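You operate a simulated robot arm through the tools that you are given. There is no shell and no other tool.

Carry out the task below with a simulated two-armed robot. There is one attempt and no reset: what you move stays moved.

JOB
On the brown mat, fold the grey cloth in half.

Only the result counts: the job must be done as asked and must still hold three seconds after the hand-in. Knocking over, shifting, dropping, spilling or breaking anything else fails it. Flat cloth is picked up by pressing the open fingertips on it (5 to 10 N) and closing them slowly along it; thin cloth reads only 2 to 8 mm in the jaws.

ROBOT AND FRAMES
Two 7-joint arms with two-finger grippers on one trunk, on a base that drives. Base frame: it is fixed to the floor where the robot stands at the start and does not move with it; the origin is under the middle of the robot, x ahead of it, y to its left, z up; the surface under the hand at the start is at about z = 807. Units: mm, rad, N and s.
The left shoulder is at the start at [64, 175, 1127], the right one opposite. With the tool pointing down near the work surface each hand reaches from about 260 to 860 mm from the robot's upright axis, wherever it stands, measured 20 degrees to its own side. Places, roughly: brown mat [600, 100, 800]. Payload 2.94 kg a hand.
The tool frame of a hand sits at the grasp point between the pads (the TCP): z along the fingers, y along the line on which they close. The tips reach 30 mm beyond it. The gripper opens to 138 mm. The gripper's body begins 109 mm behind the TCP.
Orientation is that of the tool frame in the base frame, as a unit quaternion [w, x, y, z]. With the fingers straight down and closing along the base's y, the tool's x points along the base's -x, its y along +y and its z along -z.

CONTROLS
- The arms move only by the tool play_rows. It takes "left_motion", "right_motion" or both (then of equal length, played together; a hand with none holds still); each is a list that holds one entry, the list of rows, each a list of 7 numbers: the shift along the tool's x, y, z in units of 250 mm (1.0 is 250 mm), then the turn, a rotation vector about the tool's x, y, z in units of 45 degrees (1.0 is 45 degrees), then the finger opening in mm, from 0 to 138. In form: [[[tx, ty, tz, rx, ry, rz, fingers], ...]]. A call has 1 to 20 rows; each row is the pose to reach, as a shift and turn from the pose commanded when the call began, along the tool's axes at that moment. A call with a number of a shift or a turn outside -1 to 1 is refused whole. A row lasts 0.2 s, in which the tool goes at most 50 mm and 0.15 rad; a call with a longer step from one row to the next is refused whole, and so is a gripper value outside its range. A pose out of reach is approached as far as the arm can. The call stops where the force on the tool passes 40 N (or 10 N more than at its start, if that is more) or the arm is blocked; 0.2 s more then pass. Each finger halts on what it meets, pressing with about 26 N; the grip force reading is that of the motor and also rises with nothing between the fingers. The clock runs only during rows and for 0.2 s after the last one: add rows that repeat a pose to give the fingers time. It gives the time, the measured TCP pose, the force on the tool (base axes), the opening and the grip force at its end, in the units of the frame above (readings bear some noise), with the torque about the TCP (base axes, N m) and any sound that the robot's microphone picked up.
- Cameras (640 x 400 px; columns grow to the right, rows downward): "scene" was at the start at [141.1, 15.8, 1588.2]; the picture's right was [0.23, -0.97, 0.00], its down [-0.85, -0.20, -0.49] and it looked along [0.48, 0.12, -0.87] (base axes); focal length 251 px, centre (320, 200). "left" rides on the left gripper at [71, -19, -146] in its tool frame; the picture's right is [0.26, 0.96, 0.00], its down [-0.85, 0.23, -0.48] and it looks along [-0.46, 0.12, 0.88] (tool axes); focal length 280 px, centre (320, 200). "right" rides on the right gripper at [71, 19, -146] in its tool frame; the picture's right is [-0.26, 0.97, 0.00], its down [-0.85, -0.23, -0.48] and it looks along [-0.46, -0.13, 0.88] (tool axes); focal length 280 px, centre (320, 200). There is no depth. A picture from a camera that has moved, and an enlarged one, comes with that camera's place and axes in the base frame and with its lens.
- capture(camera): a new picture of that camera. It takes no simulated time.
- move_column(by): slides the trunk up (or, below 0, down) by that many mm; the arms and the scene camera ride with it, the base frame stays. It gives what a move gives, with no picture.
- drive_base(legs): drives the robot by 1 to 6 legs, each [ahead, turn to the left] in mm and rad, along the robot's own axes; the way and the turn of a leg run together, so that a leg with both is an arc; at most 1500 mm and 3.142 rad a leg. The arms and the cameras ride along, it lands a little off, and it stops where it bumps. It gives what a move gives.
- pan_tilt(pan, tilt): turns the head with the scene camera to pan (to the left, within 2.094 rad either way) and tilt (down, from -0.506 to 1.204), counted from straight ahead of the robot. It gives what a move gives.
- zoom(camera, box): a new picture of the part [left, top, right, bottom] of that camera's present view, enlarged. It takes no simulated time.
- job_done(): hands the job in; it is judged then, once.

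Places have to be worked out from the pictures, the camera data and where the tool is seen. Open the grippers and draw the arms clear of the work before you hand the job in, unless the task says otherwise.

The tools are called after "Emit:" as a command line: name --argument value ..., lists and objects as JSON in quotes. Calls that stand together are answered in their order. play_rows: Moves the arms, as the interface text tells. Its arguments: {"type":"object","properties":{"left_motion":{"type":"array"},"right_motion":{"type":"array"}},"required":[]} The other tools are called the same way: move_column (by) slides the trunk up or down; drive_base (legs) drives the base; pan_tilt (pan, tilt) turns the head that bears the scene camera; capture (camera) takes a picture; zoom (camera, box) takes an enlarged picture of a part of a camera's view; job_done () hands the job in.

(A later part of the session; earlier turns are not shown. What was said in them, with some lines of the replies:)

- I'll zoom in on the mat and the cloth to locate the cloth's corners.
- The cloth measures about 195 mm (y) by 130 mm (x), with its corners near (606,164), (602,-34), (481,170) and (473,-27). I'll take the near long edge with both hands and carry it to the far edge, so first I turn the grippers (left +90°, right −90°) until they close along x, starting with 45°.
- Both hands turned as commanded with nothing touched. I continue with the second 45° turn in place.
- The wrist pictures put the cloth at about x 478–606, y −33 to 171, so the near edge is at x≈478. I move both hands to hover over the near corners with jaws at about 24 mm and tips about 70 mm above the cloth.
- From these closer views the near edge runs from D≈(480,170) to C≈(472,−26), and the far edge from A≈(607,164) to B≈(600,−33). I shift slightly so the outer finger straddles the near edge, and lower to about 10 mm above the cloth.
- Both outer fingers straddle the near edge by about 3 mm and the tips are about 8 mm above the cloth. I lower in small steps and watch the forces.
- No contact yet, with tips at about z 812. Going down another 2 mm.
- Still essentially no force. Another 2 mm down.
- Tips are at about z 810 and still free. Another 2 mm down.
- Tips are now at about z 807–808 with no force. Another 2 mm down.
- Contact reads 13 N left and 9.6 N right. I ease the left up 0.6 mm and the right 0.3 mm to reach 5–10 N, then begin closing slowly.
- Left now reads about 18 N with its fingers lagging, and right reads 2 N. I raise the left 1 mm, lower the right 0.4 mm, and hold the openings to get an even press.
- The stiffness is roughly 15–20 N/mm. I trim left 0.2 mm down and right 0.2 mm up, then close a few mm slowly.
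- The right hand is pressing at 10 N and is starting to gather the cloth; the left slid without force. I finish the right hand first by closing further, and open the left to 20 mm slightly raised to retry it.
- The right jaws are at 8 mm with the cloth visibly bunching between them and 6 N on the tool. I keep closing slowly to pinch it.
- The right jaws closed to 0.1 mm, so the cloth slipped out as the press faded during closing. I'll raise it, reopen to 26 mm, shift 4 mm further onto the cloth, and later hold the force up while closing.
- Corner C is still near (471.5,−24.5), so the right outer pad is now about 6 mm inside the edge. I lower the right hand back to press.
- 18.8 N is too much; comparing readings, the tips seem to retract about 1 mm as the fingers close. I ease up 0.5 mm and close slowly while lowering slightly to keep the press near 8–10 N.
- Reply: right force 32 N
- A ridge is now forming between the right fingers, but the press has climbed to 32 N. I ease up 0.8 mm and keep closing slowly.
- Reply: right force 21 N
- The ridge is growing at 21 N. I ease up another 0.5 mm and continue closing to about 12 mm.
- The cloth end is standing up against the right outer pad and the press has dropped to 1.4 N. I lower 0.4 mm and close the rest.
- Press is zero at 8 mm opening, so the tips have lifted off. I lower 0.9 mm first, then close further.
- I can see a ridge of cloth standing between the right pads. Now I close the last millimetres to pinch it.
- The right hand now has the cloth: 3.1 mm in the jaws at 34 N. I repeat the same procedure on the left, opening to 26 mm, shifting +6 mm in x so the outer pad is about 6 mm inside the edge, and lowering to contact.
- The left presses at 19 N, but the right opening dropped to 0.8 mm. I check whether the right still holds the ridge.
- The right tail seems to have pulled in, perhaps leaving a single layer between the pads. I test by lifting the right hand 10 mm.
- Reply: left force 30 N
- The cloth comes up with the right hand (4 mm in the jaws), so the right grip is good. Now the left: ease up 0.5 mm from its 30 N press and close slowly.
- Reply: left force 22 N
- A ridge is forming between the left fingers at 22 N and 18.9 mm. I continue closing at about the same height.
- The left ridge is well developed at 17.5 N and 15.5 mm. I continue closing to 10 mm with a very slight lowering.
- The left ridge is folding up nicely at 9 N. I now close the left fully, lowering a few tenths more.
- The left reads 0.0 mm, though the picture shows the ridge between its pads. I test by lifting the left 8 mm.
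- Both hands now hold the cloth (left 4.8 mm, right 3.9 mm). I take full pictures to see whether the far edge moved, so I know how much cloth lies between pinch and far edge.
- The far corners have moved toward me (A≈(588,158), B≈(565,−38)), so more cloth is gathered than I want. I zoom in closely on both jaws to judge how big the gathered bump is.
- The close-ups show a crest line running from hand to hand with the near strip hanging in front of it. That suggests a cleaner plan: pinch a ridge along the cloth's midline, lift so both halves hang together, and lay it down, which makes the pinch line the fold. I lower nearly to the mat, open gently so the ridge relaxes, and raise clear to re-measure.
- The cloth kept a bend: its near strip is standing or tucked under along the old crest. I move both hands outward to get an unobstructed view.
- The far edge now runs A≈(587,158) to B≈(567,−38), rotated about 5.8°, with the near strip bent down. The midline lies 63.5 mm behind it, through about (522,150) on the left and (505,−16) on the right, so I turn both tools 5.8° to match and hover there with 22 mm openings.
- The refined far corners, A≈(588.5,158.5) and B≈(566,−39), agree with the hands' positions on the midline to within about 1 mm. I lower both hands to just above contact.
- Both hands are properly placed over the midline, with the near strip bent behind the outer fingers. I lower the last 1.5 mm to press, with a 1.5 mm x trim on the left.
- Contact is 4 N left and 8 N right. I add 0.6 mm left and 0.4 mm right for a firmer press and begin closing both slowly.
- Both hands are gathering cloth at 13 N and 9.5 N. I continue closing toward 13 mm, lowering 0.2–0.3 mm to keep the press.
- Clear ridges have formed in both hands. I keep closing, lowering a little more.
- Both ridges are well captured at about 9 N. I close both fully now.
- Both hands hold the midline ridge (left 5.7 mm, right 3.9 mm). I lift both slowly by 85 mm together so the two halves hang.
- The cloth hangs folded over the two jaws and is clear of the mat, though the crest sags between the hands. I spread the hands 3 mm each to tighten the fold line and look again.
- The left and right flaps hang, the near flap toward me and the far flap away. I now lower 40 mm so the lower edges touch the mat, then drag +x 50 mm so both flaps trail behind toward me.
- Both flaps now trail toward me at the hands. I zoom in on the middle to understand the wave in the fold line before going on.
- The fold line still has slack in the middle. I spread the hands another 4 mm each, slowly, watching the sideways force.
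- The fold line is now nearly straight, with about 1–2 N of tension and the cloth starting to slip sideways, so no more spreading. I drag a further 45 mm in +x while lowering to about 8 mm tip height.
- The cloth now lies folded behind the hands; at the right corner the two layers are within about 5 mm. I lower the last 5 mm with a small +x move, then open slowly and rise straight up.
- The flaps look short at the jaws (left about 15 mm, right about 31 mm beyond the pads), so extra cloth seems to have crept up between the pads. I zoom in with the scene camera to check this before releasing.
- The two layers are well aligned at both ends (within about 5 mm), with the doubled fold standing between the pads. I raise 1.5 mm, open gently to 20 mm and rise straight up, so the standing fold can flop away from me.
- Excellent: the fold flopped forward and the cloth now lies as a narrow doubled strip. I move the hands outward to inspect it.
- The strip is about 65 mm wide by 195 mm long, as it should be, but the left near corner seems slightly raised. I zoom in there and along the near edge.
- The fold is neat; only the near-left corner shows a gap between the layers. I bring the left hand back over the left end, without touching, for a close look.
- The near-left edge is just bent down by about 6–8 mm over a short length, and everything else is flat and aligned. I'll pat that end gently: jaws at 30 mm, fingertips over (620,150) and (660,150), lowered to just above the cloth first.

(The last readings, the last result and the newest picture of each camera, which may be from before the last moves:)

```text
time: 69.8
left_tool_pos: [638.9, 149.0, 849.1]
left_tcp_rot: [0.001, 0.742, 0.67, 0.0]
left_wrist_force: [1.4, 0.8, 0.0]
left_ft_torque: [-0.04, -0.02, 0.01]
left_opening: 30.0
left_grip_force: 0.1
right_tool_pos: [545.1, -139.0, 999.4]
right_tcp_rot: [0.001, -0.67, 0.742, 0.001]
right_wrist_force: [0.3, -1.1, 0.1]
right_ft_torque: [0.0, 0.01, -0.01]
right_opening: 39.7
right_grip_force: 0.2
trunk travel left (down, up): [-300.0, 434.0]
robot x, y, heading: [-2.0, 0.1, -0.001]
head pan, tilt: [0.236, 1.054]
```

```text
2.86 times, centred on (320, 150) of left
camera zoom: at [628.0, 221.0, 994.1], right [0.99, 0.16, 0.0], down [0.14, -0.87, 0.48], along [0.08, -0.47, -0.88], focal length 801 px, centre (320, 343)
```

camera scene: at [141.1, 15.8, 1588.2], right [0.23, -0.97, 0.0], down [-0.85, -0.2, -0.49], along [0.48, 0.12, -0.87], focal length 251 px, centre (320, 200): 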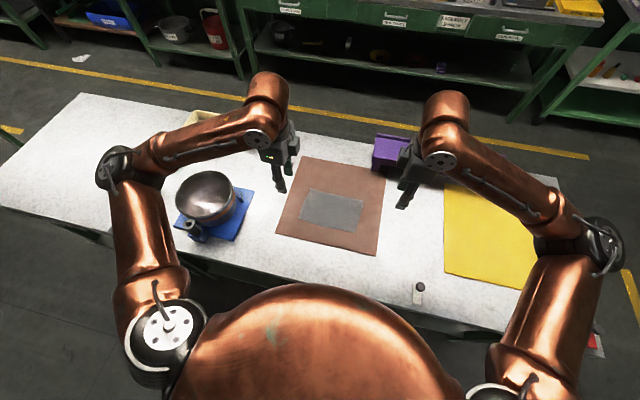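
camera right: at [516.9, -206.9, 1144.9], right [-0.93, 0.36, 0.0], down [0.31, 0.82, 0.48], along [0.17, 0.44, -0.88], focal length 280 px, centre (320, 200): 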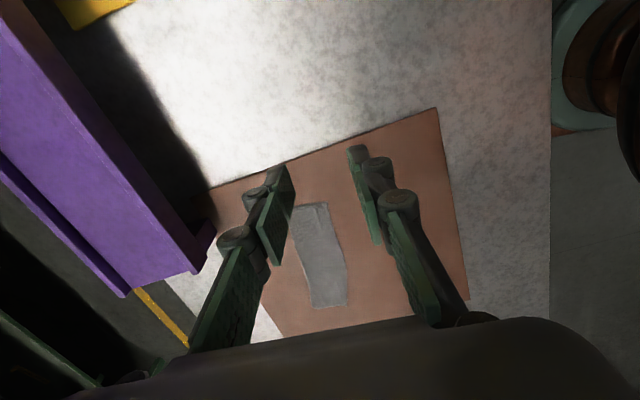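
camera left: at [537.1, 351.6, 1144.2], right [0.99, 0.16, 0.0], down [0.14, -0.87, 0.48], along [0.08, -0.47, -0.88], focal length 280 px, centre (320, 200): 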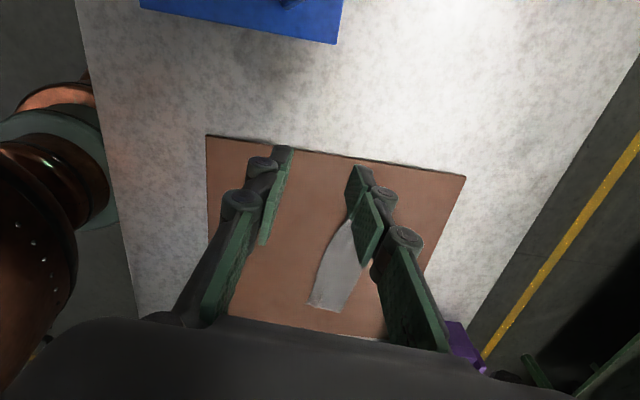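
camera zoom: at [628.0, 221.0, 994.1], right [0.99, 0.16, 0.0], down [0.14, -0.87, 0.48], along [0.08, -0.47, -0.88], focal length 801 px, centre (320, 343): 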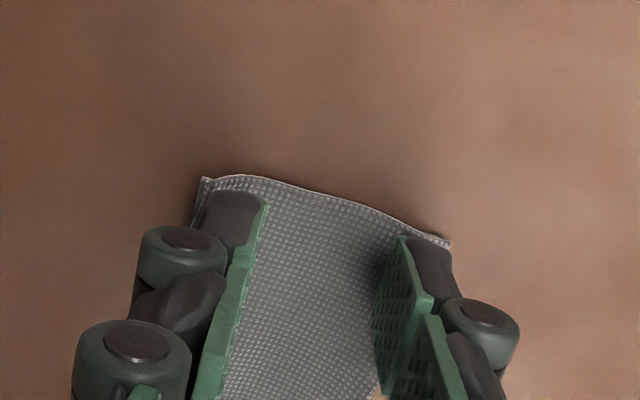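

Fingertips are right over the bent edge and the fold side, with no contact yet. I lower 5 mm gently.

Emit:
play_rows --left_motion '[[[0, 0, 0.006, 0, 0, 0, 30], [0, 0, 0.012, 0, 0, 0, 30], [0, 0, 0.018, 0, 0, 0, 30], [0, 0, 0.022, 0, 0, 0, 30], [0, 0, 0.022, 0, 0, 0, 30]]]'

Emit:
zoom --camera "left" --box '[220, 80, 420, 220]'

```text
time: 71.0
left_tool_pos: [638.3, 147.6, 843.1]
left_tcp_rot: [0.0, 0.742, 0.67, -0.001]
left_wrist_force: [1.2, 0.8, 0.3]
left_ft_torque: [-0.02, 0.01, 0.02]
left_opening: 30.0
left_grip_force: 0.1
right_tool_pos: [544.8, -139.4, 999.5]
right_tcp_rot: [0.0, -0.67, 0.742, 0.0]
right_wrist_force: [-0.1, -0.5, 0.4]
right_ft_torque: [-0.03, -0.01, -0.01]
right_opening: 39.9
right_grip_force: 0.1
trunk travel left (down, up): [-300.0, 434.0]
robot x, y, heading: [1.0, 1.2, -0.005]
head pan, tilt: [0.236, 1.054]
```

```text
2.86 times, centred on (320, 150) of left
camera zoom: at [628.3, 220.0, 988.6], right [0.99, 0.16, 0.0], down [0.14, -0.87, 0.48], along [0.08, -0.47, -0.88], focal length 801 px, centre (320, 343)
```

zoom: 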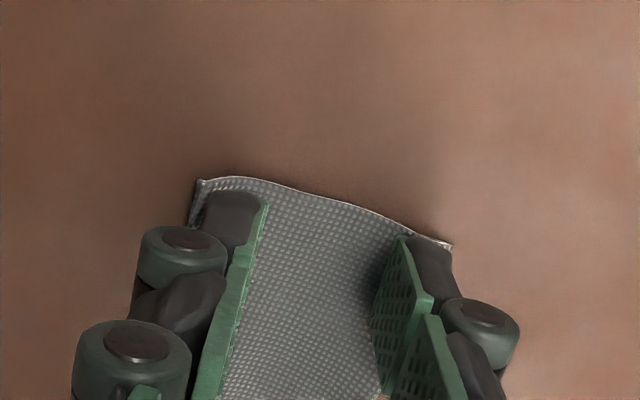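

Tips are at about z 813 and the near-left edge is spreading outward. I lower another 2 mm for a light press.

Emit:
play_rows --left_motion '[[[0, 0, 0.004, 0, 0, 0, 30], [0, 0, 0.008, 0, 0, 0, 30], [0, 0, 0.008, 0, 0, 0, 30]]]'

Emit:
zoom --camera "left" --box '[220, 80, 420, 220]'

```text
time: 71.8
left_tool_pos: [639.7, 147.6, 842.1]
left_tcp_rot: [-0.001, 0.742, 0.67, 0.0]
left_wrist_force: [-0.4, 0.5, -0.2]
left_ft_torque: [0.01, 0.02, -0.01]
left_opening: 30.1
left_grip_force: 0.0
right_tool_pos: [543.4, -138.4, 999.7]
right_tcp_rot: [0.0, -0.671, 0.742, 0.0]
right_wrist_force: [-0.4, 0.6, -0.2]
right_ft_torque: [-0.01, -0.02, 0.0]
right_opening: 39.9
right_grip_force: 0.0
trunk travel left (down, up): [-300.0, 434.0]
robot x, y, heading: [-1.1, 1.6, 0.003]
head pan, tilt: [0.236, 1.054]
```

```text
2.86 times, centred on (320, 150) of left
camera zoom: at [628.6, 219.9, 986.1], right [0.99, 0.16, 0.0], down [0.14, -0.87, 0.48], along [0.08, -0.47, -0.88], focal length 801 px, centre (320, 343)
```

zoom: 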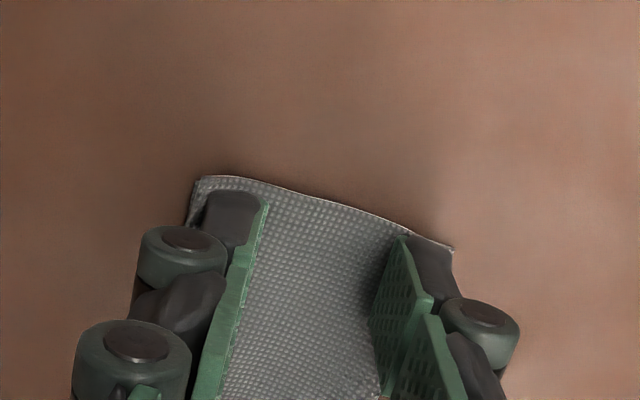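

Still almost no force; another 1.5 mm down.

Emit:
play_rows --left_motion '[[[0, 0, 0.003, 0, 0, 0, 30], [0, 0, 0.006, 0, 0, 0, 30], [0, 0, 0.006, 0, 0, 0, 30]]]'

Emit:
zoom --camera "left" --box '[220, 80, 420, 220]'

```text
time: 72.6
left_tool_pos: [638.2, 147.6, 840.2]
left_tcp_rot: [0.0, 0.742, 0.67, 0.0]
left_wrist_force: [-0.4, 0.2, -0.3]
left_ft_torque: [-0.01, -0.01, 0.01]
left_opening: 29.9
left_grip_force: 0.0
right_tool_pos: [545.0, -137.9, 1000.0]
right_tcp_rot: [0.0, -0.671, 0.742, 0.0]
right_wrist_force: [0.5, 0.2, -0.5]
right_ft_torque: [-0.01, 0.01, 0.02]
right_opening: 40.0
right_grip_force: 0.1
trunk travel left (down, up): [-300.0, 434.0]
robot x, y, heading: [-0.9, -2.1, 0.004]
head pan, tilt: [0.236, 1.054]
```

```text
2.86 times, centred on (320, 150) of left
camera zoom: at [628.0, 220.1, 985.1], right [0.99, 0.16, 0.0], down [0.14, -0.87, 0.48], along [0.08, -0.47, -0.88], focal length 801 px, centre (320, 343)
```

zoom: 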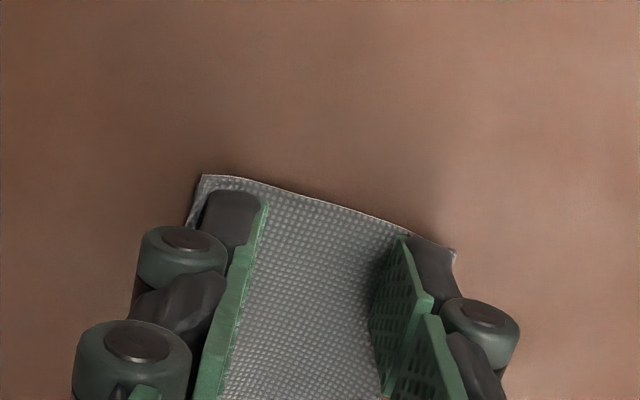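

The edge is now lying nearly straight. One more millimetre for a light press, then I rise straight up and look.

Emit:
play_rows --left_motion '[[[0, 0, 0.003, 0, 0, 0, 30], [0, 0, 0.005, 0, 0, 0, 30], [0, 0, 0.005, 0, 0, 0, 30], [0, 0, -0.01, 0, 0, 0, 30], [0, 0, -0.04, 0, 0, 0, 30], [0, 0, -0.1, 0, 0, 0, 30], [0, 0, -0.2, 0, 0, 0, 30], [0, 0, -0.32, 0, 0, 0, 30], [0, 0, -0.44, 0, 0, 0, 30]]]'

Emit:
zoom --camera "left" --box '[220, 80, 420, 220]'

Emit:
zoom --camera "scene" --box '[290, 150, 380, 215]'

```text
time: 74.6
left_tool_pos: [638.9, 149.6, 950.1]
left_tcp_rot: [0.0, 0.742, 0.671, -0.001]
left_wrist_force: [-0.5, -0.1, -0.3]
left_ft_torque: [0.02, -0.03, -0.02]
left_opening: 29.9
left_grip_force: 0.0
right_tool_pos: [545.0, -138.6, 999.5]
right_tcp_rot: [0.0, -0.67, 0.742, 0.0]
right_wrist_force: [-0.5, 0.1, -0.7]
right_ft_torque: [0.02, 0.0, 0.0]
right_opening: 39.9
right_grip_force: 0.0
trunk travel left (down, up): [-300.0, 434.0]
robot x, y, heading: [-0.7, -0.7, -0.001]
head pan, tilt: [0.236, 1.054]
```

```text
2.86 times, centred on (320, 150) of left
camera zoom: at [628.1, 220.0, 1095.0], right [0.99, 0.16, 0.0], down [0.14, -0.87, 0.48], along [0.08, -0.47, -0.88], focal length 801 px, centre (320, 343)
```

zoom: 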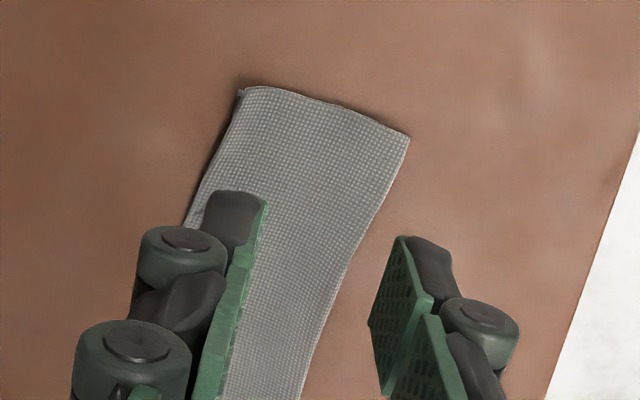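

```text
6.15 times, centred on (335, 182) of scene
camera zoom: at [140.7, 15.3, 1588.2], right [0.23, -0.97, 0.0], down [-0.85, -0.2, -0.49], along [0.48, 0.12, -0.87], focal length 1544 px, centre (228, 308)
```

zoom: 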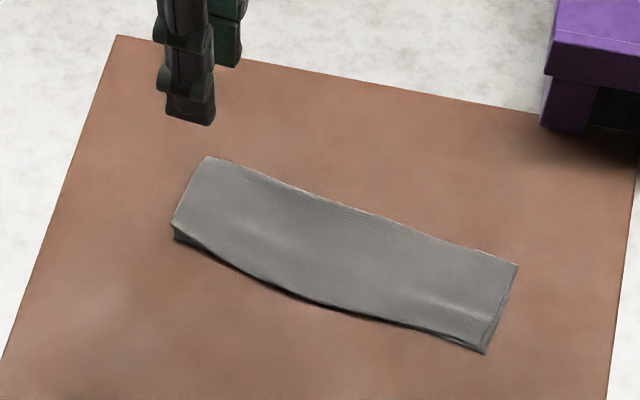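

The strip remains well folded, with the near-left edge still slightly sprung up. I take a last close look there and at the whole strip.

Emit:
zoom --camera "scene" --box '[310, 178, 334, 196]'

Emit:
zoom --camera "left" --box '[270, 90, 350, 150]'

Emit:
zoom --camera "right" --box '[270, 190, 370, 320]'

```text
16.00 times, centred on (322, 187) of scene
camera zoom: at [140.7, 15.3, 1588.2], right [0.23, -0.97, 0.0], down [-0.85, -0.2, -0.49], along [0.48, 0.12, -0.87], focal length 4013 px, centre (288, 408)
```

zoom: 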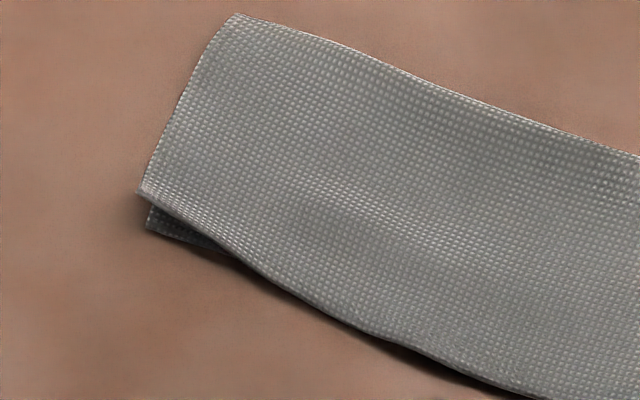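

```text
6.67 times, centred on (310, 120) of left
camera zoom: at [628.1, 220.0, 1095.0], right [0.99, 0.16, 0.0], down [0.14, -0.87, 0.48], along [0.08, -0.47, -0.88], focal length 1869 px, centre (387, 733)
```

zoom: 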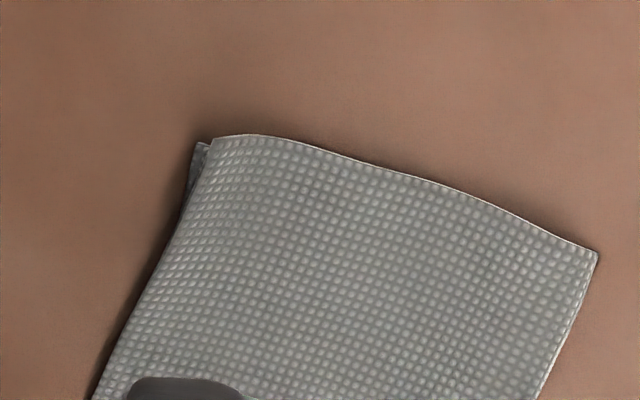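

```text
3.08 times, centred on (320, 255) of right
camera zoom: at [517.2, -207.2, 1144.7], right [-0.93, 0.36, 0.0], down [0.31, 0.82, 0.48], along [0.17, 0.44, -0.88], focal length 863 px, centre (320, 31)
```

zoom: 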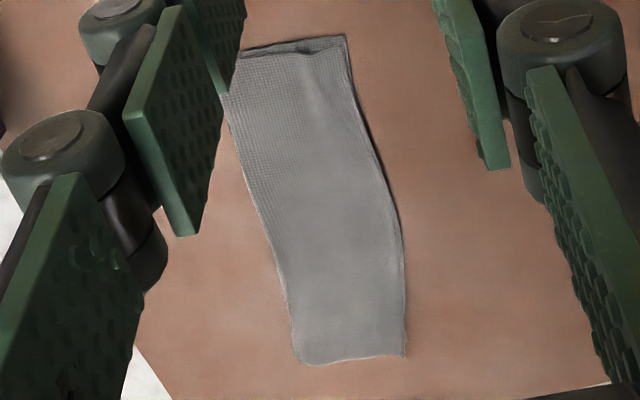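

The two layers match within a few millimetres on every side, so the cloth is folded in half on the mat. I withdraw the left hand up and outward, open both grippers, and check once more.

Emit:
play_rows --left_motion '[[[0.08, -0.06, -0.06, 0, 0, 0, 40], [0.18, -0.14, -0.12, 0, 0, 0, 60], [0.3, -0.22, -0.18, 0, 0, 0, 80], [0.42, -0.3, -0.22, 0, 0, 0, 100], [0.48, -0.36, -0.24, 0, 0, 0, 100], [0.48, -0.36, -0.24, 0, 0, 0, 100]]]' --right_motion '[[[0.04, 0, -0.02, 0, 0, 0, 50], [0.08, 0, -0.04, 0, 0, 0, 60], [0.12, 0, -0.06, 0, 0, 0, 80], [0.16, 0, -0.08, 0, 0, 0, 100], [0.16, 0, -0.08, 0, 0, 0, 100], [0.16, 0, -0.08, 0, 0, 0, 100]]]'

Emit:
capture --camera "scene"

Emit:
zoom --camera "scene" --box '[270, 140, 400, 260]'

```text
time: 76.0
left_tool_pos: [561.5, 276.9, 1011.3]
left_tcp_rot: [-0.001, 0.742, 0.671, 0.0]
left_wrist_force: [-0.1, 0.4, 0.0]
left_ft_torque: [0.03, 0.01, 0.02]
left_opening: 99.9
left_grip_force: 0.0
right_tool_pos: [541.3, -178.7, 1019.0]
right_tcp_rot: [-0.001, -0.671, 0.742, 0.0]
right_wrist_force: [-0.7, 0.8, 0.5]
right_ft_torque: [0.03, 0.0, 0.02]
right_opening: 100.3
right_grip_force: 0.0
trunk travel left (down, up): [-300.0, 434.0]
robot x, y, heading: [-0.2, -3.2, -0.002]
head pan, tilt: [0.236, 1.054]
```

```text
taken
camera scene: at [141.3, 15.4, 1588.1], right [0.23, -0.97, 0.0], down [-0.85, -0.2, -0.49], along [0.48, 0.12, -0.87], focal length 251 px, centre (320, 200)
```

scene: 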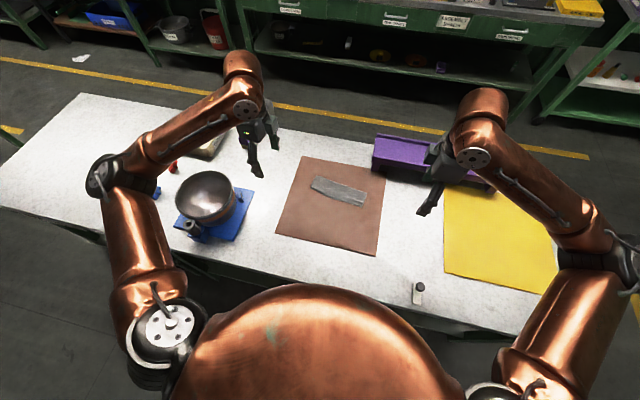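

```text
3.33 times, centred on (335, 200) of scene
camera zoom: at [141.3, 15.4, 1588.1], right [0.23, -0.97, 0.0], down [-0.85, -0.2, -0.49], along [0.48, 0.12, -0.87], focal length 836 px, centre (270, 200)
```

zoom: 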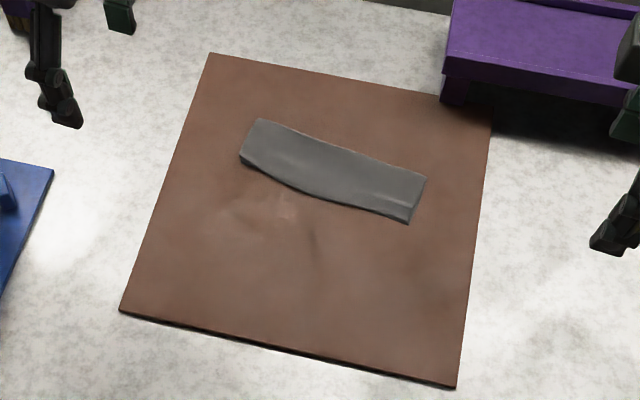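

The final view shows the grey cloth folded in half along its length and lying fully on the brown mat. Both hands are empty, open and clear, and nothing else has moved, so I hand the job in.

Emit:
job_done

```text
The job is handed in.
```

I folded the grey cloth in half lengthwise and left it on the brown mat, about 65 mm by 195 mm, then handed the job in. No result has come back yet.

- **Alignment:** the two layers match to within about 5 mm wherever I could see both.
- **Left end:** the near edge there still springs up slightly. A gentle pat flattened it, but it rose again when I lifted off.
- **Position:** the folded cloth sits about 85 mm further from the robot than it did at the start, because I pinched it along its middle, lifted it and laid it down. It is still well inside the mat.
- **Surroundings:** nothing else appeared to have moved in the last picture, and both hands were empty, open and clear.
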